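You operate a simulated robot arm through the tools that you are given. There is no shell and no other tool. Be economical: measure what you need, move in short steps, check, and stop when the job is done.

Carry out the task below with a simulated robot arm. There is one attempt and no reset: what you move stays moved.

## Task
Coat the paste patch, seat the blue hatch cover and clamp it.
Fine: fitting paste over the whole patch by the teal coat brush, then cover on, then the hatch clamp knob tight; the brush goes back. Get no oil, paste or pellets on the floor or in a drain. Pinch, break and dent nothing; leave nothing switched on. Set down upright: teal coat brush. A coat counts when it lies all over at full strength: go over it till it gets no stronger.

Only the result counts: the job must be done as asked and must still hold three seconds after the hand-in. Knocking over, shifting, dropping, spilling or breaking anything else fails it. A push-on lid holds only when it is set on centred and level and pressed home; a screw cap is set on level and turned clockwise until tight.

## Robot
A 7-joint arm with a two-finger parallel gripper on a trunk, on a base that drives. Base frame: it is fixed to the floor where the robot stands at the start and does not move with it; the origin is under the middle of the robot, x ahead of it, y to its left, z up; the surface under the hand at the start is at about z = 85. Units: cm, degrees, N and s.
With the tool pointing down near the work surface it reaches from about 42 to 90 cm from the robot's upright axis, wherever it stands. Its first joint turns from -17.0 to 126.0 degrees. Places, roughly: hatch clamp knob [70, 0, 90]; paste patch [60, 0, 90]. Payload 1.57 kg.
The tool frame sits at the grasp point between the pads (the TCP): z along the fingers, y along the line on which they close. The tips reach 3 cm beyond it. The gripper opens to 8 cm. The fingers are 1.7 cm wide and 1.2 cm thick; the gripper's body (4 by 8.2 cm) begins 8 cm behind the TCP.
Orientation is that of the tool frame in the base frame, as [roll, pitch, yaw] about the fixed x, y, z axes, in that order (R = Rz(yaw) Ry(pitch) Rx(roll)). With the fingers straight down and closing along the base's y, the tool's x points along the base's -x, its y along +y and its z along -z.

## Interface
- The arm moves only by the tool apply_moves. Its arguments are lists of equal length, an entry for each row: "hand": the closure, from 0 (fully open) to 1 (shut); "xyz": the shift along the tool's x, y, z in cm, a list of three; "delta_rot": the turn, a rotation vector about the tool's x, y, z in degrees, a list of three. In form: {"hand": [hand, ...], "xyz": [[x, y, z], ...], "delta_rot": [[wx, wy, wz], ...]}. A call has 1 to 8 rows; each row shifts and turns the commanded pose from where the row before left it, along the tool's axes as they then stand. A row lasts 0.2 s, in which the tool goes at most 5 cm and 8.6 degrees; a call with a longer step from one row to the next is refused whole, and so is a gripper value outside its range. A pose out of reach is approached as far as the arm can. The call stops where the force on the tool passes 40 N (or 10 N more than at its start, if that is more) or the arm is blocked; 0.2 s more then pass. The fingers move at their own pace (about 4.5 cm/s each) and stop on an object; they squeeze with about 35 N. The grip force told is the motor's: it shows also when the fingers shut on nothing. Time passes only in rows, and 0.2 s behind the last, so rows that do not move let the fingers close. The reply holds the time, the measured pose of the TCP, the force on the tool along the base axes, the opening and the grip force, in the units named above and with some noise, with the torque about the TCP (base axes, N m) and any sound that the robot's microphone picked up.
- Cameras (640 x 400 px; columns grow to the right, rows downward): "scene" is now at [1.33, -22.32, 130.58]; the picture's right is [0.08, -1.00, 0.00], its down [-0.25, -0.02, -0.97] and it looks along [0.96, 0.07, -0.25] (base axes); focal length 263 px, centre (320, 200). "wrist" rides on the gripper at [7.2, -0.6, -12.2] in the tool frame; the picture's right is [0.09, 1.00, 0.00], its down [-0.84, 0.08, -0.54] and it looks along [-0.54, 0.05, 0.84] (tool axes); focal length 238 px, centre (320, 200). There is no depth. A picture from a camera that has moved, and an enlarged one, comes with that camera's place and axes in the base frame and with its lens.
- get_image(camera): a new picture of that camera. No time passes.
- move_column(by): slides the trunk up (or, below 0, down) by that many cm; the arm and the scene camera ride with it, the base frame stays. It gives what a move gives, with no picture.
- drive_base(legs): drives the robot by 1 to 6 legs, each [ahead, left, turn to the left] in cm, cm and degrees, along the robot's own axes; the way and the turn of a leg run together, so that a leg with both is an arc; at most 150 cm and 180 degrees a leg. The arm and the cameras ride along, it lands a little off, and it stops where it bumps. It gives what a move gives.
- head_to(pan, tilt): turns the head with the scene camera to pan (to the left, within 109 degrees either way) and tilt (down, from -29 to 69), counted from straight ahead of the robot. It gives what a move gives.
- enlarge(camera, box): a new picture of the part [left, top, right, bottom] of that camera's present view, enlarged. No time passes.
- close_job(): hands the job in; it is judged then, once.

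Work in short steps. Places have to be worked out from the pictures, the camera data and where the tool is seen: move nearer, look again, correct. Check each grasp and each placing, and mend what went wrong. You have 120 turns and 82 pictures in all, those below and enlarged ones among them. Open the gripper and draw the arm clear of the work before you hand the job in, unless the task says otherwise; then end with one line.

The tools are called after ">>>" by a JSON object that holds its "name" and its "arguments". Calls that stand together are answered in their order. apply_moves: Moves the arm, as the interface text tells. Its arguments: {"type":"object","properties":{"hand":{"type":"array"},"xyz":{"type":"array"},"delta_rot":{"type":"array"}},"required":["hand","xyz","delta_rot"]} The other tools are called the same way: move_column (by) slides the trunk up or down; drive_base (legs) drives the base; head_to (pan, tilt) turns the head that bears the scene camera; get_image (camera) takes a picture; enlarge (camera, box) takes an enlarged picture of a part of a camera's view; close_job () hands the job in.

At the start:

```text
t: 0.0
tool_pos: [51.26, 1.86, 123.56]
tcp_rot: [-180.0, 0.0, -180.0]
force: [-0.1, 0.0, 0.7]
moment: [0.02, 0.0, 0.01]
finger_gap: 7.97
gripper_force: 0.1
trunk travel left (down, up): [-65.0, 14.0]
robot x, y, heading: [0.38, 0.11, -0.1]
head pan, tilt: [4.4, 14.7]
```

scene: 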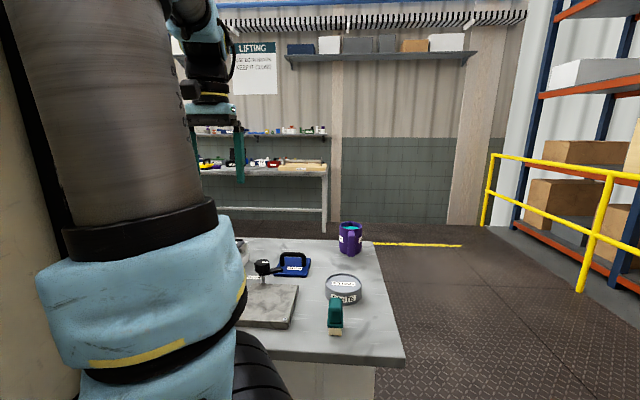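
wrist: 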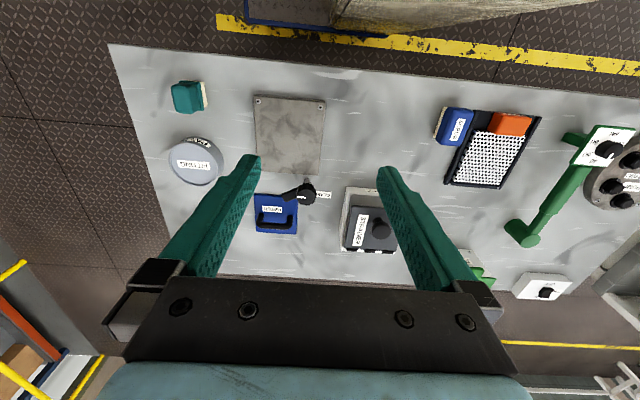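

I start with enlarged looks at the work area to read labels and find the brush, paste tin, patch, cover and knob.

>>> {"name": "enlarge", "arguments": {"camera": "wrist", "box": [140, 60, 400, 270]}}

>>> {"name": "enlarge", "arguments": {"camera": "scene", "box": [220, 210, 420, 350]}}

```text
1.90 times, centred on (270, 165) of wrist
camera zoom: at [44.0, 1.05, 135.7], right [-0.09, 1.0, 0.0], down [0.84, 0.08, 0.54], along [0.54, 0.05, -0.84], focal length 454 px, centre (415, 267)
```

zoom: 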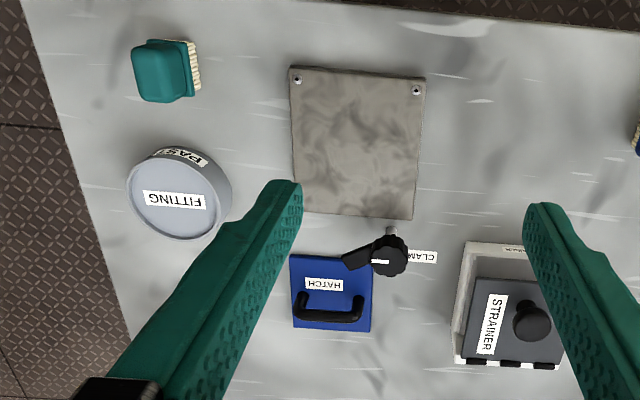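

```text
2.86 times, centred on (320, 280) of scene
camera zoom: at [1.33, -22.32, 130.58], right [0.08, -1.0, 0.0], down [-0.25, -0.02, -0.97], along [0.96, 0.07, -0.25], focal length 751 px, centre (320, -29)
```

zoom: 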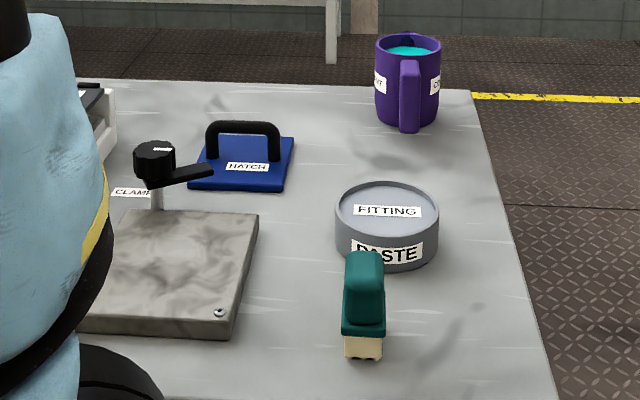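

The brush is near (54,-22), the paste tin near (66,-23), which is beyond the first joint's right limit, so I drive sideways to the right a bit, then look.

>>> {"name": "drive_base", "arguments": {"legs": [[0, -22, 0]]}}

```text
t: 1.7
tool_pos: [51.29, -20.17, 123.46]
tcp_rot: [180.0, 0.1, 179.9]
force: [-0.3, -0.5, 0.1]
moment: [0.0, -0.02, 0.01]
finger_gap: 7.97
gripper_force: 0.1
trunk travel left (down, up): [-65.0, 14.0]
robot x, y, heading: [0.05, -21.94, -0.1]
head pan, tilt: [4.4, 14.7]
```

Driven. Now a picture from both cameras from the new place.

>>> {"name": "get_image", "arguments": {"camera": "wrist"}}

>>> {"name": "head_to", "arguments": {"pan": 15, "tilt": 35}}

>>> {"name": "get_image", "arguments": {"camera": "scene"}}

```text
77 pictures are left
camera wrist: at [43.99, -20.92, 135.7], right [-0.09, 1.0, 0.0], down [0.84, 0.08, 0.54], along [0.54, 0.05, -0.84], focal length 238 px, centre (320, 200)
```

wrist: 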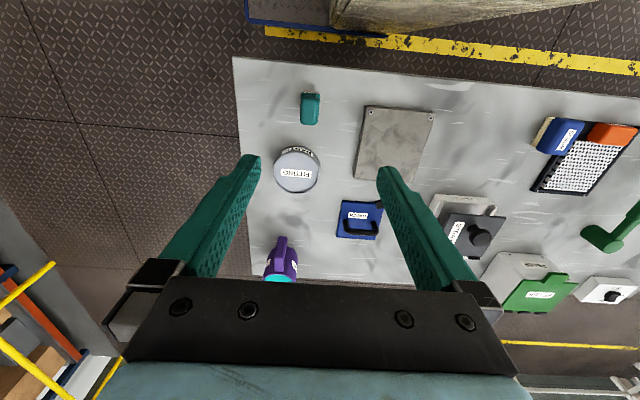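

```text
t: 2.5
tool_pos: [51.2, -20.11, 123.49]
tcp_rot: [-180.0, 0.2, 179.9]
force: [0.1, 0.1, -0.3]
moment: [0.0, 0.01, 0.0]
finger_gap: 7.99
gripper_force: 0.2
trunk travel left (down, up): [-65.0, 14.0]
robot x, y, heading: [0.07, -21.33, 0.1]
head pan, tilt: [15.0, 35.0]
```

```text
76 pictures are left
camera scene: at [0.51, -42.71, 127.35], right [0.26, -0.97, 0.0], down [-0.55, -0.15, -0.82], along [0.79, 0.21, -0.57], focal length 263 px, centre (320, 200)
```

scene: 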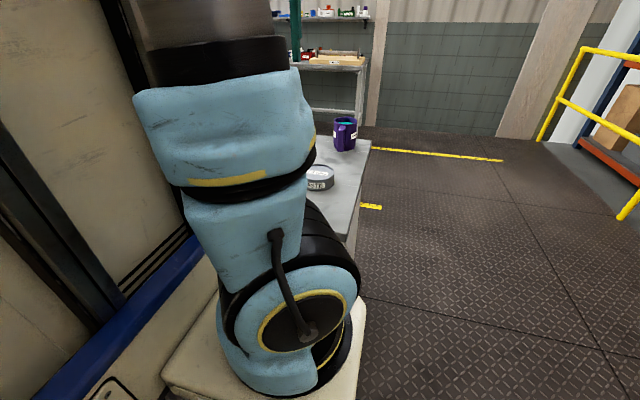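

The scene camera is blocked by the arm, so I work with the wrist camera: enlarging brush and tin.

>>> {"name": "enlarge", "arguments": {"camera": "wrist", "box": [250, 80, 410, 200]}}

```text
3.33 times, centred on (330, 140) of wrist
camera zoom: at [43.99, -20.92, 135.7], right [-0.09, 1.0, 0.0], down [0.84, 0.08, 0.54], along [0.54, 0.05, -0.84], focal length 794 px, centre (287, 400)
```

zoom: 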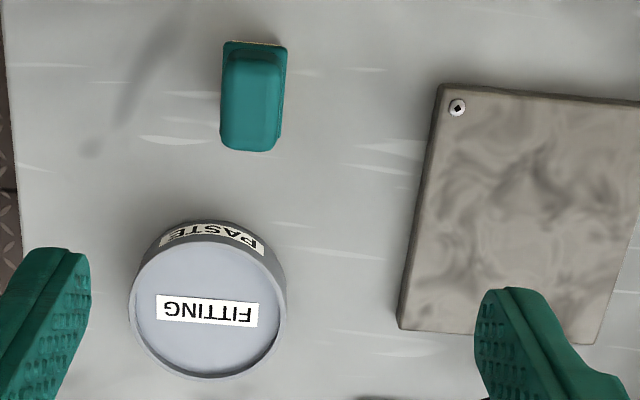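

Brush sits at about (52.8,-22) with handle top near z≈95, long along x, so it can be gripped along y. I go down above it and look.

>>> {"name": "apply_moves", "arguments": {"hand": [0, 0, 0, 0, 0], "xyz": [[-0.3, -0.4, 4], [-0.3, -0.4, 4], [-0.3, -0.4, 4], [-0.3, -0.4, 3], [0, -0.3, 2]], "delta_rot": [[0, 0, 0], [0, 0, 0], [0, 0, 0], [0, 0, 0], [0, 0, 0]]}}

>>> {"name": "get_image", "arguments": {"camera": "wrist"}}

```text
t: 3.7
tool_pos: [52.3, -21.95, 106.27]
tcp_rot: [-180.0, 0.0, 180.0]
force: [-0.3, -0.1, 0.1]
moment: [0.02, 0.0, 0.02]
finger_gap: 8.01
gripper_force: 0.1
trunk travel left (down, up): [-65.0, 14.0]
robot x, y, heading: [0.25, -22.17, -0.2]
head pan, tilt: [15.0, 35.0]
```

```text
74 pictures are left
camera wrist: at [45.15, -22.78, 118.6], right [-0.09, 1.0, 0.0], down [0.84, 0.08, 0.54], along [0.54, 0.05, -0.84], focal length 238 px, centre (320, 200)
```

wrist: 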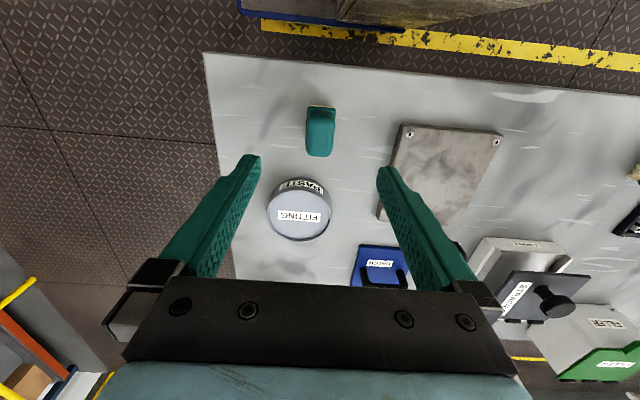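

>>> {"name": "enlarge", "arguments": {"camera": "wrist", "box": [250, 95, 370, 245]}}

```text
2.67 times, centred on (310, 170) of wrist
camera zoom: at [45.15, -22.78, 118.6], right [-0.09, 1.0, 0.0], down [0.84, 0.08, 0.54], along [0.54, 0.05, -0.84], focal length 636 px, centre (347, 280)
```

zoom: 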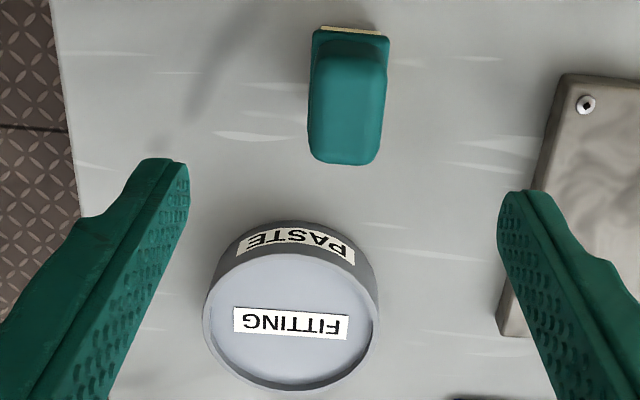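

Brush centred between the fingers, handle about (52.5,-22.1). I go down to TCP z≈92.5 and close.

>>> {"name": "apply_moves", "arguments": {"hand": [0, 0, 0, 0, 0.0], "xyz": [[-0.1, -0.1, 4], [-0.1, 0, 4], [0, 0, 3], [0, 0, 2], [0, 0, 0.7]], "delta_rot": [[0, 0, 0], [0, 0, 0], [0, 0, 0], [0, 0, 0], [0, 0, 0]]}}

>>> {"name": "get_image", "arguments": {"camera": "wrist"}}

```text
t: 4.9
tool_pos: [52.69, -22.23, 92.76]
tcp_rot: [180.0, 0.0, 179.9]
force: [-0.5, -0.3, -0.3]
moment: [0.0, 0.0, 0.0]
finger_gap: 8.0
gripper_force: 0.0
trunk travel left (down, up): [-65.0, 14.0]
robot x, y, heading: [-0.22, -22.04, 0.1]
head pan, tilt: [15.0, 35.0]
```

```text
72 pictures are left
camera wrist: at [45.39, -22.95, 104.96], right [-0.09, 1.0, 0.0], down [0.84, 0.08, 0.54], along [0.54, 0.05, -0.84], focal length 238 px, centre (320, 200)
```

wrist: 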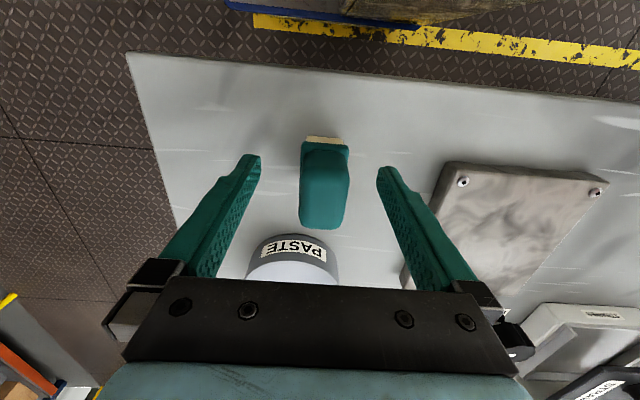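

Handle lies centred between the pads; closing.

>>> {"name": "apply_moves", "arguments": {"hand": [1, 1, 1, 1, 1], "xyz": [[0, 0, 0], [0, 0, 0], [0, 0, 0], [0, 0, 0], [0, 0, 0]], "delta_rot": [[0, 0, 0], [0, 0, 0], [0, 0, 0], [0, 0, 0], [0, 0, 0]]}}

```text
t: 6.1
tool_pos: [52.58, -22.25, 92.72]
tcp_rot: [-180.0, 0.0, 179.9]
force: [-0.2, 0.4, 0.0]
moment: [0.04, 0.0, 0.04]
finger_gap: 3.53
gripper_force: 35.1
trunk travel left (down, up): [-65.0, 14.0]
robot x, y, heading: [0.2, -21.99, -0.1]
head pan, tilt: [15.0, 35.0]
```

Grip is on something 3.5 cm wide; grasp pose noted as the return place. Lift and look.

>>> {"name": "apply_moves", "arguments": {"hand": [1, 1, 1, 1], "xyz": [[0, 0, -1], [0, 0, -3], [0, 0, -4], [0, 0, -3]], "delta_rot": [[0, 0, 0], [0, 0, 0], [0, 0, 0], [0, 0, 0]]}}

>>> {"name": "get_image", "arguments": {"camera": "wrist"}}

```text
t: 7.1
tool_pos: [52.73, -22.14, 103.87]
tcp_rot: [180.0, -0.2, 179.8]
force: [0.3, -1.1, -0.7]
moment: [-0.01, 0.03, 0.01]
finger_gap: 3.5
gripper_force: 34.9
trunk travel left (down, up): [-65.0, 14.0]
robot x, y, heading: [-0.28, -22.4, -0.0]
head pan, tilt: [15.0, 35.0]
```

```text
71 pictures are left
camera wrist: at [45.45, -22.93, 116.03], right [-0.09, 1.0, 0.0], down [0.84, 0.08, 0.54], along [0.54, 0.05, -0.84], focal length 238 px, centre (320, 200)
```

wrist: 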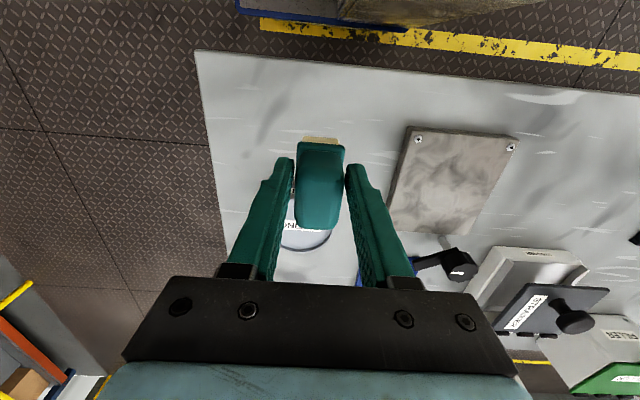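

The brush is held and level. Moving over the tin (≈66,-24), then lowering gently towards the surface watching the force.

>>> {"name": "apply_moves", "arguments": {"hand": [1, 1, 1, 1, 1, 1], "xyz": [[-3.5, -0.4, 0], [-3.5, -0.4, 0], [-3.5, -0.5, 0], [-3.0, -0.5, 0], [0, 0, 3], [0, 0, 1.5]], "delta_rot": [[0, 0, 0], [0, 0, 0], [0, 0, 0], [0, 0, 0], [0, 0, 0], [0, 0, 0]]}}

>>> {"name": "get_image", "arguments": {"camera": "wrist"}}

```text
t: 8.5
tool_pos: [66.1, -24.02, 99.23]
tcp_rot: [-179.9, 0.0, 179.9]
force: [0.2, -0.3, -0.3]
moment: [0.02, 0.0, -0.03]
finger_gap: 3.47
gripper_force: 35.0
trunk travel left (down, up): [-65.0, 14.0]
robot x, y, heading: [0.04, -21.85, 0.0]
head pan, tilt: [15.0, 35.0]
```

```text
70 pictures are left
camera wrist: at [58.85, -24.79, 111.54], right [-0.09, 1.0, 0.0], down [0.84, 0.08, 0.54], along [0.54, 0.05, -0.84], focal length 238 px, centre (320, 200)
```

wrist: 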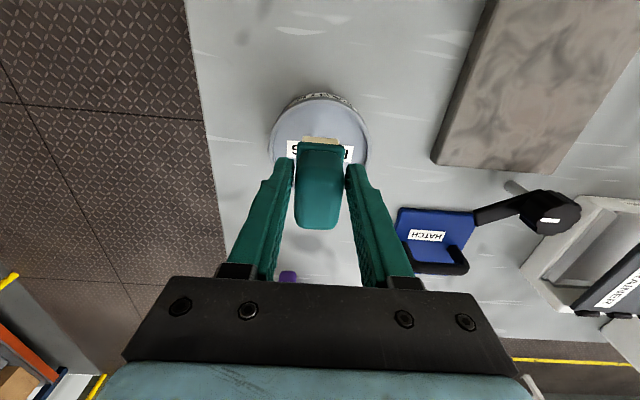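

Tin centre re-measured at about (66.9,-24.1). Shift +0.9 in x and descend in small steps.

>>> {"name": "apply_moves", "arguments": {"hand": [1, 1, 1, 1, 1], "xyz": [[-0.9, 0, 0], [0, 0, 1], [0, 0, 0.7], [0, 0, 0.5], [0, 0, 0.3]], "delta_rot": [[0, 0, 0], [0, 0, 0], [0, 0, 0], [0, 0, 0], [0, 0, 0]]}}

```text
t: 9.7
tool_pos: [67.09, -23.96, 96.81]
tcp_rot: [180.0, 0.0, 179.9]
force: [0.1, 0.1, -1.3]
moment: [-0.01, 0.01, -0.01]
finger_gap: 3.49
gripper_force: 35.0
trunk travel left (down, up): [-65.0, 14.0]
robot x, y, heading: [0.02, -21.76, 0.1]
head pan, tilt: [15.0, 35.0]
```

>>> {"name": "apply_moves", "arguments": {"hand": [1, 1, 1], "xyz": [[0, 0, 0.3], [0, 0, 0.3], [0, 0, 0.3]], "delta_rot": [[0, 0, 0], [0, 0, 0], [0, 0, 0]]}}

>>> {"name": "enlarge", "arguments": {"camera": "wrist", "box": [240, 80, 400, 240]}}

```text
t: 10.5
tool_pos: [66.98, -23.92, 95.99]
tcp_rot: [179.9, 0.2, 180.0]
force: [-3.7, -1.8, 21.3]
moment: [-0.1, 0.29, -0.02]
finger_gap: 3.5
gripper_force: 34.9
trunk travel left (down, up): [-65.0, 14.0]
robot x, y, heading: [0.07, -22.09, -0.0]
head pan, tilt: [15.0, 35.0]
```

```text
2.50 times, centred on (320, 160) of wrist
camera zoom: at [59.74, -24.73, 108.33], right [-0.09, 1.0, 0.0], down [0.84, 0.08, 0.54], along [0.54, 0.05, -0.84], focal length 596 px, centre (320, 300)
```

zoom: 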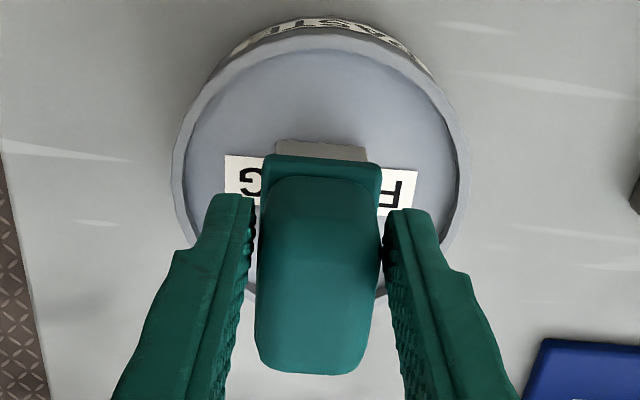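

The bristles have turned grey: the brush is loaded from the open paste surface. I estimate the plate top at z≈87.5, x 52.6–68.5, y −10.7…3. Lift, go over the plate and look.

>>> {"name": "apply_moves", "arguments": {"hand": [1, 1, 1, 1, 1, 1, 1], "xyz": [[0, 0, -1], [0, 0, -2], [0, 0, -2], [1.5, 4, 0], [1.5, 4, 0], [1.5, 4, 0], [1.5, 4, 0]], "delta_rot": [[0, 0, 0], [0, 0, 0], [0, 0, 0], [0, 0, 0], [0, 0, 0], [0, 0, 0], [0, 0, 0]]}}

>>> {"name": "get_image", "arguments": {"camera": "wrist"}}

```text
t: 12.1
tool_pos: [61.08, -7.93, 101.0]
tcp_rot: [180.0, 0.0, 180.0]
force: [-0.5, -0.4, -1.7]
moment: [0.03, 0.01, -0.05]
finger_gap: 3.5
gripper_force: 35.6
trunk travel left (down, up): [-65.0, 14.0]
robot x, y, heading: [-0.01, -21.99, -0.2]
head pan, tilt: [15.0, 35.0]
```

```text
68 pictures are left
camera wrist: at [53.87, -8.73, 113.1], right [-0.09, 1.0, 0.0], down [0.84, 0.08, 0.54], along [0.54, 0.05, -0.84], focal length 238 px, centre (320, 200)
```

wrist: 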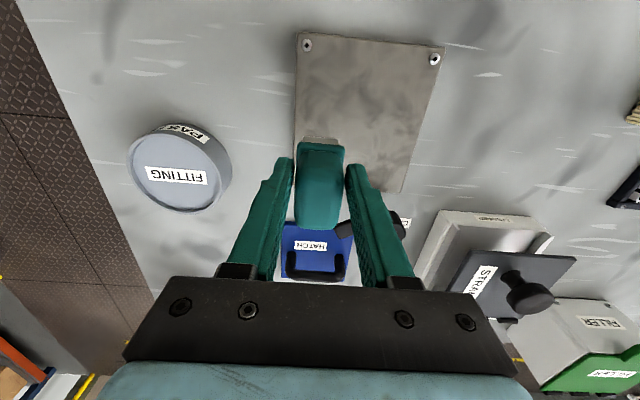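

Brush hovers over the plate. I lower to light contact here and stroke along +y to see how the paste shows.

>>> {"name": "apply_moves", "arguments": {"hand": [1, 1, 1, 1, 1], "xyz": [[0, 0, 2.5], [0, 0, 2], [0, 0, 0.6], [0, 0, 0.3], [0, 0, 0.2]], "delta_rot": [[0, 0, 0], [0, 0, 0], [0, 0, 0], [0, 0, 0], [0, 0, 0]]}}

```text
t: 13.3
tool_pos: [61.11, -7.94, 95.24]
tcp_rot: [-180.0, 0.0, 179.8]
force: [-0.3, 0.7, -1.0]
moment: [-0.03, 0.02, -0.02]
finger_gap: 3.5
gripper_force: 34.8
trunk travel left (down, up): [-65.0, 14.0]
robot x, y, heading: [-0.2, -21.88, -0.1]
head pan, tilt: [15.0, 35.0]
```

>>> {"name": "apply_moves", "arguments": {"hand": [1, 1, 1], "xyz": [[0, 0, 0.25], [0, 0, 0.2], [0, 0, 0]], "delta_rot": [[0, 0, 0], [0, 0, 0], [0, 0, 0]]}}

```text
t: 14.1
tool_pos: [61.1, -7.93, 94.7]
tcp_rot: [-179.9, 0.0, 179.9]
force: [-0.6, 0.1, -0.1]
moment: [0.02, -0.01, 0.03]
finger_gap: 3.51
gripper_force: 35.3
trunk travel left (down, up): [-65.0, 14.0]
robot x, y, heading: [0.25, -21.57, 0.0]
head pan, tilt: [15.0, 35.0]
```

>>> {"name": "apply_moves", "arguments": {"hand": [1, 1, 1], "xyz": [[0, 0, 0.2], [0, 0, 0.2], [0, 0, 0]], "delta_rot": [[0, 0, 0], [0, 0, 0], [0, 0, 0]]}}

```text
t: 14.9
tool_pos: [60.99, -7.89, 94.72]
tcp_rot: [179.9, 0.2, 179.9]
force: [-2.9, -2.5, 33.2]
moment: [-0.13, 0.07, -0.03]
finger_gap: 3.56
gripper_force: 34.9
trunk travel left (down, up): [-65.0, 14.0]
robot x, y, heading: [-0.08, -21.8, -0.1]
head pan, tilt: [15.0, 35.0]
```

Contact at TCP z≈94.7, 33 N – too firm. Ease by 0.2 cm and stroke +y slowly.

>>> {"name": "apply_moves", "arguments": {"hand": [1, 1, 1, 1, 1, 1], "xyz": [[0, 0, -0.25], [0, 1, 0], [0, 1, 0], [0, 1, 0], [0, 1, 0], [0, 1, 0]], "delta_rot": [[0, 0, 0], [0, 0, 0], [0, 0, 0], [0, 0, 0], [0, 0, 0], [0, 0, 0]]}}

>>> {"name": "get_image", "arguments": {"camera": "wrist"}}

```text
t: 16.3
tool_pos: [60.99, -2.99, 94.62]
tcp_rot: [180.0, -0.1, 179.9]
force: [0.0, -1.2, 6.3]
moment: [-0.08, -0.12, -0.06]
finger_gap: 3.5
gripper_force: 35.2
trunk travel left (down, up): [-65.0, 14.0]
robot x, y, heading: [-0.28, -21.53, 0.1]
head pan, tilt: [15.0, 35.0]
```

```text
67 pictures are left
camera wrist: at [53.77, -3.74, 106.88], right [-0.09, 1.0, 0.0], down [0.84, 0.08, 0.54], along [0.54, 0.05, -0.84], focal length 238 px, centre (320, 200)
```

wrist: 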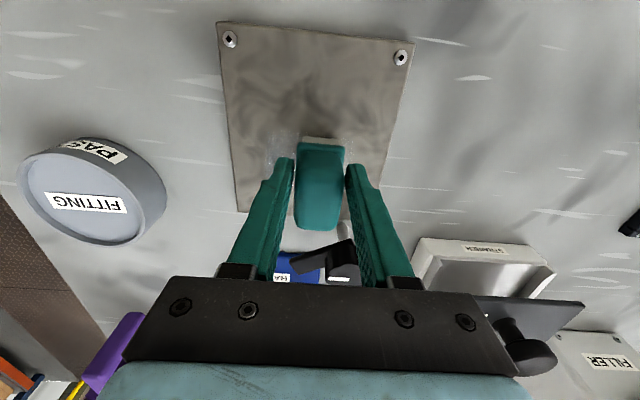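

>>> {"name": "enlarge", "arguments": {"camera": "wrist", "box": [210, 80, 410, 220]}}

```text
2.86 times, centred on (310, 150) of wrist
camera zoom: at [53.77, -3.74, 106.88], right [-0.09, 1.0, 0.0], down [0.84, 0.08, 0.54], along [0.54, 0.05, -0.84], focal length 681 px, centre (349, 343)
```

zoom: 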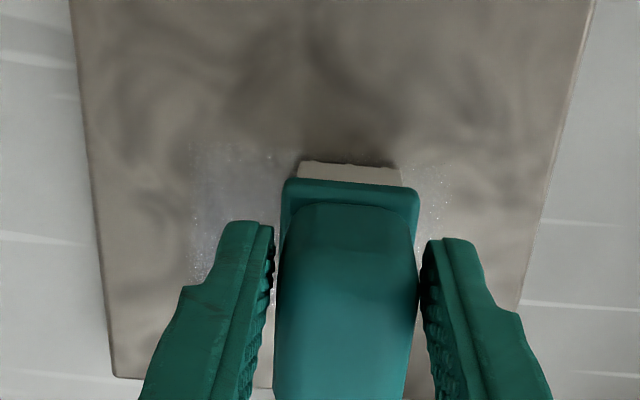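

Paste shows as a faint bluish, sparkling band. I continue this lane: to the left edge, then back across to the right edge.

>>> {"name": "apply_moves", "arguments": {"hand": [1, 1, 1, 1, 1, 1, 1, 1], "xyz": [[0, 2, 0], [0, 2, 0], [0, -1.6, 0], [0, -1.6, 0], [0, -1.6, 0], [0, -1.6, 0], [0, -1.6, 0], [0, -1.6, 0]], "delta_rot": [[0, 0, 0], [0, 0, 0], [0, 0, 0], [0, 0, 0], [0, 0, 0], [0, 0, 0], [0, 0, 0], [0, 0, 0]]}}

>>> {"name": "enlarge", "arguments": {"camera": "wrist", "box": [260, 20, 520, 240]}}

```text
t: 18.1
tool_pos: [60.97, -8.49, 94.68]
tcp_rot: [179.9, 0.0, 180.0]
force: [0.4, 0.8, 3.6]
moment: [0.04, 0.03, -0.01]
finger_gap: 3.52
gripper_force: 35.0
trunk travel left (down, up): [-65.0, 14.0]
robot x, y, heading: [-0.28, -21.94, 0.1]
head pan, tilt: [15.0, 35.0]
```

```text
1.82 times, centred on (390, 130) of wrist
camera zoom: at [53.81, -9.34, 106.87], right [-0.09, 1.0, 0.0], down [0.84, 0.08, 0.54], along [0.54, 0.05, -0.84], focal length 433 px, centre (193, 327)
```

zoom: 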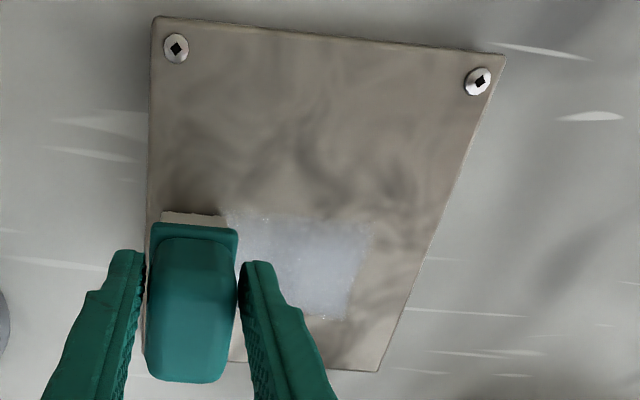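

The coat only takes within y≈−7.9…0, so the patch is centred at y≈−4; its far edge around x≈65. Now a nearer lane at TCP x≈58, both ways.

>>> {"name": "apply_moves", "arguments": {"hand": [1, 1, 1, 1, 1, 1, 1, 1], "xyz": [[1.5, 0, 0], [1.5, 0, 0], [0, 1.6, 0], [0, 1.6, 0], [0, 1.6, 0], [0, 1.6, 0], [0, 1.6, 0], [0, 0.8, 0]], "delta_rot": [[0, 0, 0], [0, 0, 0], [0, 0, 0], [0, 0, 0], [0, 0, 0], [0, 0, 0], [0, 0, 0], [0, 0, 0]]}}

>>> {"name": "apply_moves", "arguments": {"hand": [1, 1, 1, 1, 1, 1, 1, 1], "xyz": [[1.5, 0, 0], [1.5, 0, 0], [0, -1.6, 0], [0, -1.6, 0], [0, -1.6, 0], [0, -1.6, 0], [0, -1.6, 0], [0, -0.8, 0]], "delta_rot": [[0, 0, 0], [0, 0, 0], [0, 0, 0], [0, 0, 0], [0, 0, 0], [0, 0, 0], [0, 0, 0], [0, 0, 0]]}}

>>> {"name": "enlarge", "arguments": {"camera": "wrist", "box": [260, 20, 520, 240]}}

```text
t: 19.9
tool_pos: [58.03, 0.25, 94.52]
tcp_rot: [-180.0, -0.2, 180.0]
force: [-0.4, -0.9, 1.1]
moment: [0.01, -0.03, 0.0]
finger_gap: 3.52
gripper_force: 35.2
trunk travel left (down, up): [-65.0, 14.0]
robot x, y, heading: [-0.07, -22.6, 0.0]
head pan, tilt: [15.0, 35.0]
```

```text
t: 21.7
tool_pos: [55.05, -8.55, 94.74]
tcp_rot: [180.0, -0.1, -180.0]
force: [0.4, -0.1, -0.6]
moment: [-0.02, 0.01, -0.01]
finger_gap: 3.49
gripper_force: 35.2
trunk travel left (down, up): [-65.0, 14.0]
robot x, y, heading: [0.07, -21.88, -0.0]
head pan, tilt: [15.0, 35.0]
```

```text
1.82 times, centred on (390, 130) of wrist
camera zoom: at [47.81, -9.31, 106.89], right [-0.09, 1.0, 0.0], down [0.84, 0.08, 0.54], along [0.54, 0.05, -0.84], focal length 433 px, centre (193, 327)
```

zoom: 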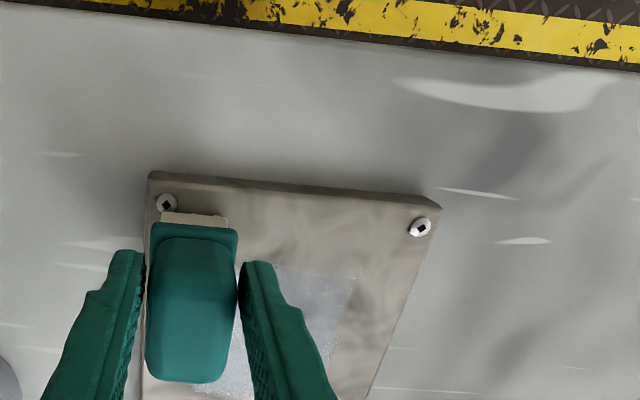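

Near edge of the patch ≈ x 56.6. I press slightly lower (0.12 cm) and go over lanes at x≈57, 60 and 62.5.

>>> {"name": "apply_moves", "arguments": {"hand": [1, 1, 1, 1, 1, 1, 1, 1], "xyz": [[-1.0, 0, 0.12], [-1.0, 0, 0], [0, 1.5, 0], [0, 1.5, 0], [0, 1.5, 0], [0, 1.5, 0], [0, 1.5, 0], [0, 1.3, 0]], "delta_rot": [[0, 0, 0], [0, 0, 0], [0, 0, 0], [0, 0, 0], [0, 0, 0], [0, 0, 0], [0, 0, 0], [0, 0, 0]]}}

>>> {"name": "apply_moves", "arguments": {"hand": [1, 1, 1, 1, 1, 1, 1, 1], "xyz": [[-1.5, 0, 0], [-1.3, 0, 0], [0, -1.5, 0], [0, -1.5, 0], [0, -1.5, 0], [0, -1.5, 0], [0, -1.5, 0], [0, -1.3, 0]], "delta_rot": [[0, 0, 0], [0, 0, 0], [0, 0, 0], [0, 0, 0], [0, 0, 0], [0, 0, 0], [0, 0, 0], [0, 0, 0]]}}

>>> {"name": "apply_moves", "arguments": {"hand": [1, 1, 1, 1, 1, 1, 1, 1], "xyz": [[-1.3, 0, 0], [-1.2, 0, 0], [0, 1.5, 0], [0, 1.5, 0], [0, 1.5, 0], [0, 1.5, 0], [0, 1.5, 0], [0, 1.3, 0]], "delta_rot": [[0, 0, 0], [0, 0, 0], [0, 0, 0], [0, 0, 0], [0, 0, 0], [0, 0, 0], [0, 0, 0], [0, 0, 0]]}}

>>> {"name": "apply_moves", "arguments": {"hand": [1, 1, 1, 1], "xyz": [[0, 0, -1.5], [3, -1, -3], [3, -1, -3], [2, -1, -2]], "delta_rot": [[0, 0, 0], [0, 0, 0], [0, 0, 0], [0, 0, 0]]}}

>>> {"name": "get_image", "arguments": {"camera": "wrist"}}

```text
t: 23.5
tool_pos: [57.05, 0.14, 94.76]
tcp_rot: [-180.0, 0.0, 179.9]
force: [-1.0, -7.2, 23.4]
moment: [-0.39, -0.13, -0.08]
finger_gap: 3.48
gripper_force: 34.9
trunk travel left (down, up): [-65.0, 14.0]
robot x, y, heading: [-0.41, -22.27, 0.2]
head pan, tilt: [15.0, 35.0]
```

```text
t: 25.3
tool_pos: [59.76, -8.52, 94.68]
tcp_rot: [180.0, 0.1, 179.8]
force: [0.1, 7.4, 28.2]
moment: [0.43, -0.16, 0.08]
finger_gap: 3.5
gripper_force: 35.4
trunk travel left (down, up): [-65.0, 14.0]
robot x, y, heading: [-0.24, -22.0, -0.3]
head pan, tilt: [15.0, 35.0]
```

```text
t: 27.1
tool_pos: [62.22, 0.29, 94.56]
tcp_rot: [-180.0, 0.0, 179.8]
force: [-0.2, -4.6, 15.6]
moment: [-0.23, -0.13, -0.03]
finger_gap: 3.52
gripper_force: 35.0
trunk travel left (down, up): [-65.0, 14.0]
robot x, y, heading: [0.05, -22.06, 0.0]
head pan, tilt: [15.0, 35.0]
```

```text
t: 28.1
tool_pos: [54.97, -3.3, 103.54]
tcp_rot: [-180.0, -0.5, 179.5]
force: [0.0, 0.8, -1.0]
moment: [-0.03, -0.01, 0.04]
finger_gap: 3.54
gripper_force: 35.0
trunk travel left (down, up): [-65.0, 14.0]
robot x, y, heading: [0.16, -21.71, -0.2]
head pan, tilt: [15.0, 35.0]
```

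```text
63 pictures are left
camera wrist: at [47.77, -3.97, 115.85], right [-0.08, 1.0, 0.0], down [0.84, 0.07, 0.53], along [0.53, 0.04, -0.85], focal length 238 px, centre (320, 200)
```

wrist: 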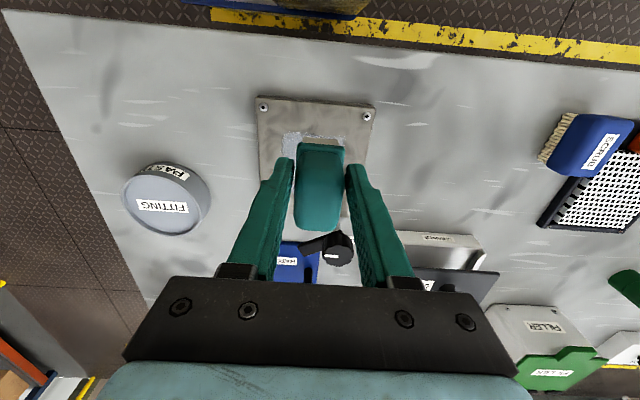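

The brush hides the patch; I move aside to −y to see the coat (and head to the tin for a second load).

>>> {"name": "apply_moves", "arguments": {"hand": [1, 1, 1, 1], "xyz": [[-1, -3.5, 0], [-1, -3.5, 0], [-1, -3.5, 0], [0, -1, 0]], "delta_rot": [[0, 0, 0], [0, 0, 0], [0, 0, 0], [0, 0, 0]]}}

>>> {"name": "enlarge", "arguments": {"camera": "wrist", "box": [320, 70, 520, 220]}}

```text
t: 29.1
tool_pos: [57.31, -14.26, 104.06]
tcp_rot: [179.9, -0.1, 179.9]
force: [0.5, -0.5, -1.3]
moment: [-0.03, 0.01, 0.0]
finger_gap: 3.49
gripper_force: 34.8
trunk travel left (down, up): [-65.0, 14.0]
robot x, y, heading: [0.25, -22.0, 0.1]
head pan, tilt: [15.0, 35.0]
```

```text
2.67 times, centred on (420, 145) of wrist
camera zoom: at [50.13, -15.05, 116.3], right [-0.09, 1.0, 0.0], down [0.84, 0.08, 0.54], along [0.54, 0.05, -0.84], focal length 636 px, centre (53, 347)
```

zoom: 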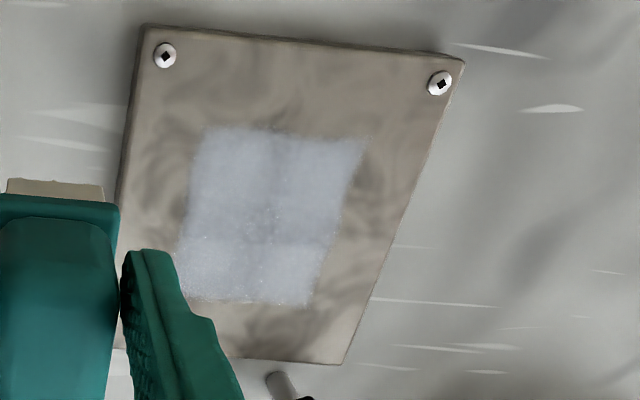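

Patch is now bounded x 56.5–65.2, y −7.9…−0.3 and covered, but with thinner seams. Reload at the tin (67,−24) and go over again.

>>> {"name": "apply_moves", "arguments": {"hand": [1, 1, 1, 1, 1, 1, 1, 1], "xyz": [[-3.2, -3.2, 0], [-3.2, -3.2, 0], [-2.9, -3.2, 0], [0, 0, 4], [0, 0, 2.8], [0, 0, 0.5], [0, 0, 0.5], [0, 0, 0.2]], "delta_rot": [[0, 0, 0], [0, 0, 0], [0, 0, 0], [0, 0, 0], [0, 0, 0], [0, 0, 0], [0, 0, 0], [0, 0, 0]]}}

>>> {"name": "enlarge", "arguments": {"camera": "wrist", "box": [240, 80, 400, 240]}}

```text
t: 30.9
tool_pos: [66.58, -24.09, 96.12]
tcp_rot: [180.0, 0.1, 179.9]
force: [0.7, 0.8, -1.7]
moment: [-0.03, 0.04, -0.01]
finger_gap: 3.49
gripper_force: 35.1
trunk travel left (down, up): [-65.0, 14.0]
robot x, y, heading: [0.17, -21.73, -0.0]
head pan, tilt: [15.0, 35.0]
```

```text
2.50 times, centred on (320, 160) of wrist
camera zoom: at [59.37, -24.7, 108.26], right [-0.09, 1.0, 0.0], down [0.84, 0.08, 0.54], along [0.54, 0.05, -0.84], focal length 596 px, centre (320, 300)
```

zoom: 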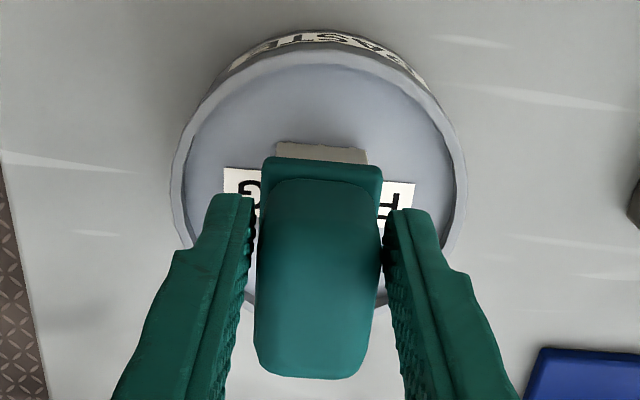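

Not quite touching; lower 0.25 more to dip.

>>> {"name": "apply_moves", "arguments": {"hand": [1, 1, 1], "xyz": [[0, 0, 0.2], [0, 0, 0.1], [0, 0, 0]], "delta_rot": [[0, 0, 0], [0, 0, 0], [0, 0, 0]]}}

```text
t: 31.7
tool_pos: [66.62, -23.9, 96.09]
tcp_rot: [179.9, 0.2, 179.9]
force: [-3.3, -2.6, 24.0]
moment: [-0.18, 0.17, -0.03]
finger_gap: 3.49
gripper_force: 35.4
trunk travel left (down, up): [-65.0, 14.0]
robot x, y, heading: [0.0, -22.05, -0.2]
head pan, tilt: [15.0, 35.0]
```

Dipped with 24 N. Lift and go to the patch's near-right corner (57.5,−8), descending to just above contact.

>>> {"name": "apply_moves", "arguments": {"hand": [1, 1, 1, 1, 1, 1, 1, 1], "xyz": [[0, 0, -2], [0, 0, -3], [3, 4, -1], [3, 4, 0], [3, 4, 0], [0.1, 4, 0], [0, 0, 4], [0, 0, 2.9]], "delta_rot": [[0, 0, 0], [0, 0, 0], [0, 0, 0], [0, 0, 0], [0, 0, 0], [0, 0, 0], [0, 0, 0], [0, 0, 0]]}}

>>> {"name": "apply_moves", "arguments": {"hand": [1, 1, 1], "xyz": [[0, 0, 0.2], [0, 0, 0.2], [0, 0, 0]], "delta_rot": [[0, 0, 0], [0, 0, 0], [0, 0, 0]]}}

```text
refused: row 3 steps farther than a row can; nothing moved
```

```text
t: 32.5
tool_pos: [66.73, -23.9, 95.52]
tcp_rot: [180.0, 0.2, 179.9]
force: [2.5, -3.4, 32.0]
moment: [-0.1, -0.15, -0.05]
finger_gap: 3.51
gripper_force: 35.0
trunk travel left (down, up): [-65.0, 14.0]
robot x, y, heading: [0.22, -21.83, 0.1]
head pan, tilt: [15.0, 35.0]
```

The first call was refused (row too long) so the second pressed 32 N into the paste; harmless. Lift and move with shorter rows.

>>> {"name": "apply_moves", "arguments": {"hand": [1, 1, 1, 1, 1, 1, 1, 1], "xyz": [[0, 0, -2.4], [0, 0, -4], [2.6, 4, 0], [2.6, 4, 0], [2.6, 4, 0], [1.3, 4, 0], [0, 0, 4], [0, 0, 2.4]], "delta_rot": [[0, 0, 0], [0, 0, 0], [0, 0, 0], [0, 0, 0], [0, 0, 0], [0, 0, 0], [0, 0, 0], [0, 0, 0]]}}

>>> {"name": "get_image", "arguments": {"camera": "wrist"}}

```text
t: 34.3
tool_pos: [57.42, -7.88, 95.37]
tcp_rot: [180.0, -0.1, 179.9]
force: [0.3, 0.0, -0.5]
moment: [-0.04, -0.06, -0.01]
finger_gap: 3.47
gripper_force: 35.0
trunk travel left (down, up): [-65.0, 14.0]
robot x, y, heading: [-0.37, -21.69, -0.0]
head pan, tilt: [15.0, 35.0]
```

```text
60 pictures are left
camera wrist: at [50.22, -8.7, 107.58], right [-0.09, 1.0, 0.0], down [0.84, 0.08, 0.54], along [0.54, 0.05, -0.84], focal length 238 px, centre (320, 200)
```

wrist: 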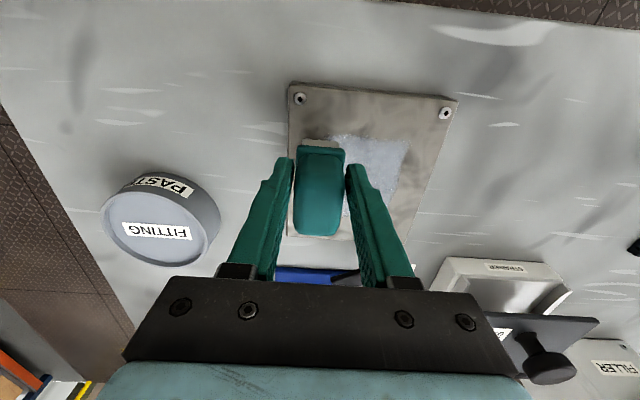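

Above the patch corner; press to ~94.5 and run four lanes at x≈57.4, 59, 60.6, 62.2.

>>> {"name": "apply_moves", "arguments": {"hand": [1, 1, 1, 1, 1, 1, 1], "xyz": [[0, 0, 0.8], [0, 1.5, 0], [0, 1.5, 0], [0, 1.5, 0], [0, 1.5, 0], [0, 1.5, 0], [0, 0.8, 0]], "delta_rot": [[0, 0, 0], [0, 0, 0], [0, 0, 0], [0, 0, 0], [0, 0, 0], [0, 0, 0], [0, 0, 0]]}}

>>> {"name": "apply_moves", "arguments": {"hand": [1, 1, 1, 1, 1, 1, 1], "xyz": [[-1.6, 0, 0.05], [0, -1.5, 0], [0, -1.5, 0], [0, -1.5, 0], [0, -1.5, 0], [0, -1.5, 0], [0, -0.8, 0]], "delta_rot": [[0, 0, 0], [0, 0, 0], [0, 0, 0], [0, 0, 0], [0, 0, 0], [0, 0, 0], [0, 0, 0]]}}

>>> {"name": "apply_moves", "arguments": {"hand": [1, 1, 1, 1, 1, 1, 1], "xyz": [[-1.6, 0, 0], [0, 1.5, 0], [0, 1.5, 0], [0, 1.5, 0], [0, 1.5, 0], [0, 1.5, 0], [0, 0.8, 0]], "delta_rot": [[0, 0, 0], [0, 0, 0], [0, 0, 0], [0, 0, 0], [0, 0, 0], [0, 0, 0], [0, 0, 0]]}}

>>> {"name": "apply_moves", "arguments": {"hand": [1, 1, 1, 1, 1, 1, 1], "xyz": [[-1.6, 0, 0], [0, -1.5, 0], [0, -1.5, 0], [0, -1.5, 0], [0, -1.5, 0], [0, -1.5, 0], [0, -0.8, 0]], "delta_rot": [[0, 0, 0], [0, 0, 0], [0, 0, 0], [0, 0, 0], [0, 0, 0], [0, 0, 0], [0, 0, 0]]}}

```text
t: 35.9
tool_pos: [57.66, 0.48, 94.45]
tcp_rot: [180.0, 0.0, 179.9]
force: [-0.2, 0.0, -0.5]
moment: [0.04, -0.02, 0.01]
finger_gap: 3.47
gripper_force: 35.5
trunk travel left (down, up): [-65.0, 14.0]
robot x, y, heading: [0.05, -21.93, -0.0]
head pan, tilt: [15.0, 35.0]
```

```text
t: 37.5
tool_pos: [59.2, -7.92, 94.49]
tcp_rot: [-180.0, 0.0, 179.9]
force: [-0.2, -0.2, -1.0]
moment: [-0.02, 0.0, -0.01]
finger_gap: 3.48
gripper_force: 34.9
trunk travel left (down, up): [-65.0, 14.0]
robot x, y, heading: [-0.43, -21.93, -0.2]
head pan, tilt: [15.0, 35.0]
```

```text
t: 39.1
tool_pos: [60.81, 0.47, 94.42]
tcp_rot: [-179.9, 0.0, 179.9]
force: [-0.3, -1.1, -0.6]
moment: [-0.01, 0.06, -0.01]
finger_gap: 3.51
gripper_force: 35.3
trunk travel left (down, up): [-65.0, 14.0]
robot x, y, heading: [0.2, -22.0, 0.3]
head pan, tilt: [15.0, 35.0]
```

```text
t: 40.7
tool_pos: [62.37, -7.8, 94.56]
tcp_rot: [180.0, 0.0, -180.0]
force: [-0.4, 0.5, -0.5]
moment: [-0.01, 0.01, -0.03]
finger_gap: 3.51
gripper_force: 34.6
trunk travel left (down, up): [-65.0, 14.0]
robot x, y, heading: [-0.3, -22.08, -0.2]
head pan, tilt: [15.0, 35.0]
```

No contact force in these passes — the brush slid slightly up in the grip at the dip. Lower in small steps until contact.

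>>> {"name": "apply_moves", "arguments": {"hand": [1, 1, 1], "xyz": [[0, 0, 0.15], [0, 0, 0.15], [0, 0, 0]], "delta_rot": [[0, 0, 0], [0, 0, 0], [0, 0, 0]]}}

```text
t: 41.5
tool_pos: [62.27, -7.79, 94.23]
tcp_rot: [180.0, 0.0, 179.9]
force: [0.2, 1.0, -1.5]
moment: [-0.02, 0.0, -0.01]
finger_gap: 3.5
gripper_force: 34.9
trunk travel left (down, up): [-65.0, 14.0]
robot x, y, heading: [-0.01, -22.08, -0.2]
head pan, tilt: [15.0, 35.0]
```

>>> {"name": "apply_moves", "arguments": {"hand": [1, 1, 1], "xyz": [[0, 0, 0.15], [0, 0, 0.15], [0, 0, 0]], "delta_rot": [[0, 0, 0], [0, 0, 0], [0, 0, 0]]}}

```text
t: 42.3
tool_pos: [62.38, -7.85, 94.09]
tcp_rot: [-180.0, 0.1, -180.0]
force: [-3.6, -2.5, 25.7]
moment: [-0.19, 0.31, -0.02]
finger_gap: 3.49
gripper_force: 34.6
trunk travel left (down, up): [-65.0, 14.0]
robot x, y, heading: [-0.11, -22.27, -0.0]
head pan, tilt: [15.0, 35.0]
```

Contact at 94.1 (26 N). Now the four lanes again from far to near.

>>> {"name": "apply_moves", "arguments": {"hand": [1, 1, 1, 1, 1, 1, 1], "xyz": [[0, 0, -0.05], [0, 1.5, 0], [0, 1.5, 0], [0, 1.5, 0], [0, 1.5, 0], [0, 1.5, 0], [0, 0.6, 0]], "delta_rot": [[0, 0, 0], [0, 0, 0], [0, 0, 0], [0, 0, 0], [0, 0, 0], [0, 0, 0], [0, 0, 0]]}}

>>> {"name": "apply_moves", "arguments": {"hand": [1, 1, 1, 1, 1, 1, 1], "xyz": [[1.6, 0, 0], [0, -1.5, 0], [0, -1.5, 0], [0, -1.5, 0], [0, -1.5, 0], [0, -1.5, 0], [0, -0.6, 0]], "delta_rot": [[0, 0, 0], [0, 0, 0], [0, 0, 0], [0, 0, 0], [0, 0, 0], [0, 0, 0], [0, 0, 0]]}}

>>> {"name": "apply_moves", "arguments": {"hand": [1, 1, 1, 1, 1, 1, 1], "xyz": [[1.6, 0, 0], [0, 1.5, 0], [0, 1.5, 0], [0, 1.5, 0], [0, 1.5, 0], [0, 1.5, 0], [0, 0.6, 0]], "delta_rot": [[0, 0, 0], [0, 0, 0], [0, 0, 0], [0, 0, 0], [0, 0, 0], [0, 0, 0], [0, 0, 0]]}}

>>> {"name": "apply_moves", "arguments": {"hand": [1, 1, 1, 1, 1, 1, 1], "xyz": [[1.6, 0, 0], [0, -1.5, 0], [0, -1.5, 0], [0, -1.5, 0], [0, -1.5, 0], [0, -1.5, 0], [0, -0.6, 0]], "delta_rot": [[0, 0, 0], [0, 0, 0], [0, 0, 0], [0, 0, 0], [0, 0, 0], [0, 0, 0], [0, 0, 0]]}}

>>> {"name": "apply_moves", "arguments": {"hand": [1, 1, 1, 1], "xyz": [[0, 0, -2], [0, 0, -4], [0, -3.5, -3], [0, -3.5, 0]], "delta_rot": [[0, 0, 0], [0, 0, 0], [0, 0, 0], [0, 0, 0]]}}

>>> {"name": "enlarge", "arguments": {"camera": "wrist", "box": [320, 70, 520, 220]}}

```text
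t: 43.9
tool_pos: [62.25, 0.26, 94.05]
tcp_rot: [-179.9, 0.0, 179.9]
force: [0.3, -9.7, 30.8]
moment: [-0.55, -0.2, -0.07]
finger_gap: 3.51
gripper_force: 35.3
trunk travel left (down, up): [-65.0, 14.0]
robot x, y, heading: [0.29, -22.0, 0.2]
head pan, tilt: [15.0, 35.0]
```

```text
t: 45.5
tool_pos: [60.71, -7.82, 94.1]
tcp_rot: [-180.0, 0.0, -180.0]
force: [0.9, 11.1, 36.2]
moment: [0.58, -0.07, 0.05]
finger_gap: 3.49
gripper_force: 35.3
trunk travel left (down, up): [-65.0, 14.0]
robot x, y, heading: [0.17, -22.16, -0.2]
head pan, tilt: [15.0, 35.0]
```

```text
t: 47.1
tool_pos: [59.04, 0.12, 94.12]
tcp_rot: [180.0, 0.0, 179.8]
force: [-0.7, -10.7, 30.2]
moment: [-0.54, 0.02, -0.01]
finger_gap: 3.5
gripper_force: 35.0
trunk travel left (down, up): [-65.0, 14.0]
robot x, y, heading: [-0.34, -21.61, 0.0]
head pan, tilt: [15.0, 35.0]
```

```text
t: 48.7
tool_pos: [57.51, -7.86, 94.02]
tcp_rot: [-180.0, 0.0, 179.9]
force: [0.1, 11.6, 35.0]
moment: [0.59, 0.11, 0.0]
finger_gap: 3.49
gripper_force: 34.9
trunk travel left (down, up): [-65.0, 14.0]
robot x, y, heading: [0.27, -22.06, -0.0]
head pan, tilt: [15.0, 35.0]
```

```text
t: 49.7
tool_pos: [57.65, -14.73, 103.01]
tcp_rot: [179.9, -0.1, -179.9]
force: [-0.1, -0.7, -0.4]
moment: [-0.02, 0.03, 0.0]
finger_gap: 3.5
gripper_force: 34.9
trunk travel left (down, up): [-65.0, 14.0]
robot x, y, heading: [-0.4, -22.35, -0.0]
head pan, tilt: [15.0, 35.0]
```

```text
2.67 times, centred on (420, 145) of wrist
camera zoom: at [50.29, -15.58, 115.22], right [-0.09, 1.0, 0.0], down [0.84, 0.08, 0.54], along [0.54, 0.05, -0.84], focal length 636 px, centre (53, 347)
```

zoom: 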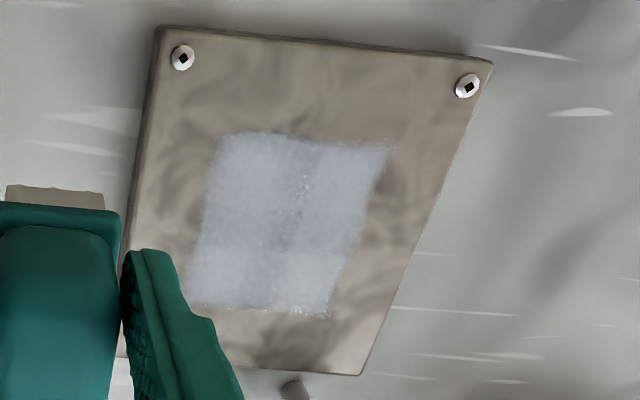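

Coat is stronger; to be sure of full strength I reload once more and repeat. Move over the tin, down to just above contact (≈95.7).

>>> {"name": "apply_moves", "arguments": {"hand": [1, 1, 1, 1, 1, 1, 1, 1], "xyz": [[-3, -3.1, 0], [-3, -3.1, 0], [-3, -3.1, 0], [0, 0, 4], [0, 0, 2.6], [0, 0, 0.4], [0, 0, 0.3], [0, 0, 0.2]], "delta_rot": [[0, 0, 0], [0, 0, 0], [0, 0, 0], [0, 0, 0], [0, 0, 0], [0, 0, 0], [0, 0, 0], [0, 0, 0]]}}

```text
t: 51.5
tool_pos: [66.53, -24.18, 95.51]
tcp_rot: [180.0, 0.0, 179.9]
force: [-0.8, -0.5, 2.4]
moment: [0.01, 0.06, -0.01]
finger_gap: 3.51
gripper_force: 34.8
trunk travel left (down, up): [-65.0, 14.0]
robot x, y, heading: [-0.38, -22.01, -0.0]
head pan, tilt: [15.0, 35.0]
```

Just touching; a slight 0.15 press, then lift and over to the patch.

>>> {"name": "apply_moves", "arguments": {"hand": [1, 1, 1], "xyz": [[0, 0, 0.15], [0, 0, 0], [0, 0, 0]], "delta_rot": [[0, 0, 0], [0, 0, 0], [0, 0, 0]]}}

>>> {"name": "apply_moves", "arguments": {"hand": [1, 1, 1, 1, 1, 1, 1, 1], "xyz": [[0, 0, -2.4], [0, 0, -4], [2.6, 4, 0], [2.6, 4, 0], [2.6, 4, 0], [1.6, 3.7, 0], [0, 0, 4], [0, 0, 3.2]], "delta_rot": [[0, 0, 0], [0, 0, 0], [0, 0, 0], [0, 0, 0], [0, 0, 0], [0, 0, 0], [0, 0, 0], [0, 0, 0]]}}

>>> {"name": "apply_moves", "arguments": {"hand": [1, 1, 1], "xyz": [[0, 0, 0.3], [0, 0, 0.2], [0, 0, 0]], "delta_rot": [[0, 0, 0], [0, 0, 0], [0, 0, 0]]}}

```text
t: 52.3
tool_pos: [66.39, -24.13, 95.34]
tcp_rot: [179.9, 0.1, -180.0]
force: [-1.0, -1.3, 21.5]
moment: [-0.05, 0.23, 0.0]
finger_gap: 3.47
gripper_force: 35.3
trunk travel left (down, up): [-65.0, 14.0]
robot x, y, heading: [0.32, -21.99, -0.2]
head pan, tilt: [15.0, 35.0]
```

```text
t: 54.1
tool_pos: [57.22, -8.34, 94.4]
tcp_rot: [-180.0, -0.1, 179.9]
force: [-0.8, -0.3, -0.7]
moment: [-0.02, 0.01, -0.01]
finger_gap: 3.48
gripper_force: 34.7
trunk travel left (down, up): [-65.0, 14.0]
robot x, y, heading: [0.28, -21.92, 0.0]
head pan, tilt: [15.0, 35.0]
```

```text
t: 54.9
tool_pos: [57.13, -8.37, 94.13]
tcp_rot: [180.0, 0.0, 180.0]
force: [-1.7, -0.9, 14.0]
moment: [0.0, 0.16, -0.01]
finger_gap: 3.52
gripper_force: 35.1
trunk travel left (down, up): [-65.0, 14.0]
robot x, y, heading: [-0.59, -21.9, -0.0]
head pan, tilt: [15.0, 35.0]
```

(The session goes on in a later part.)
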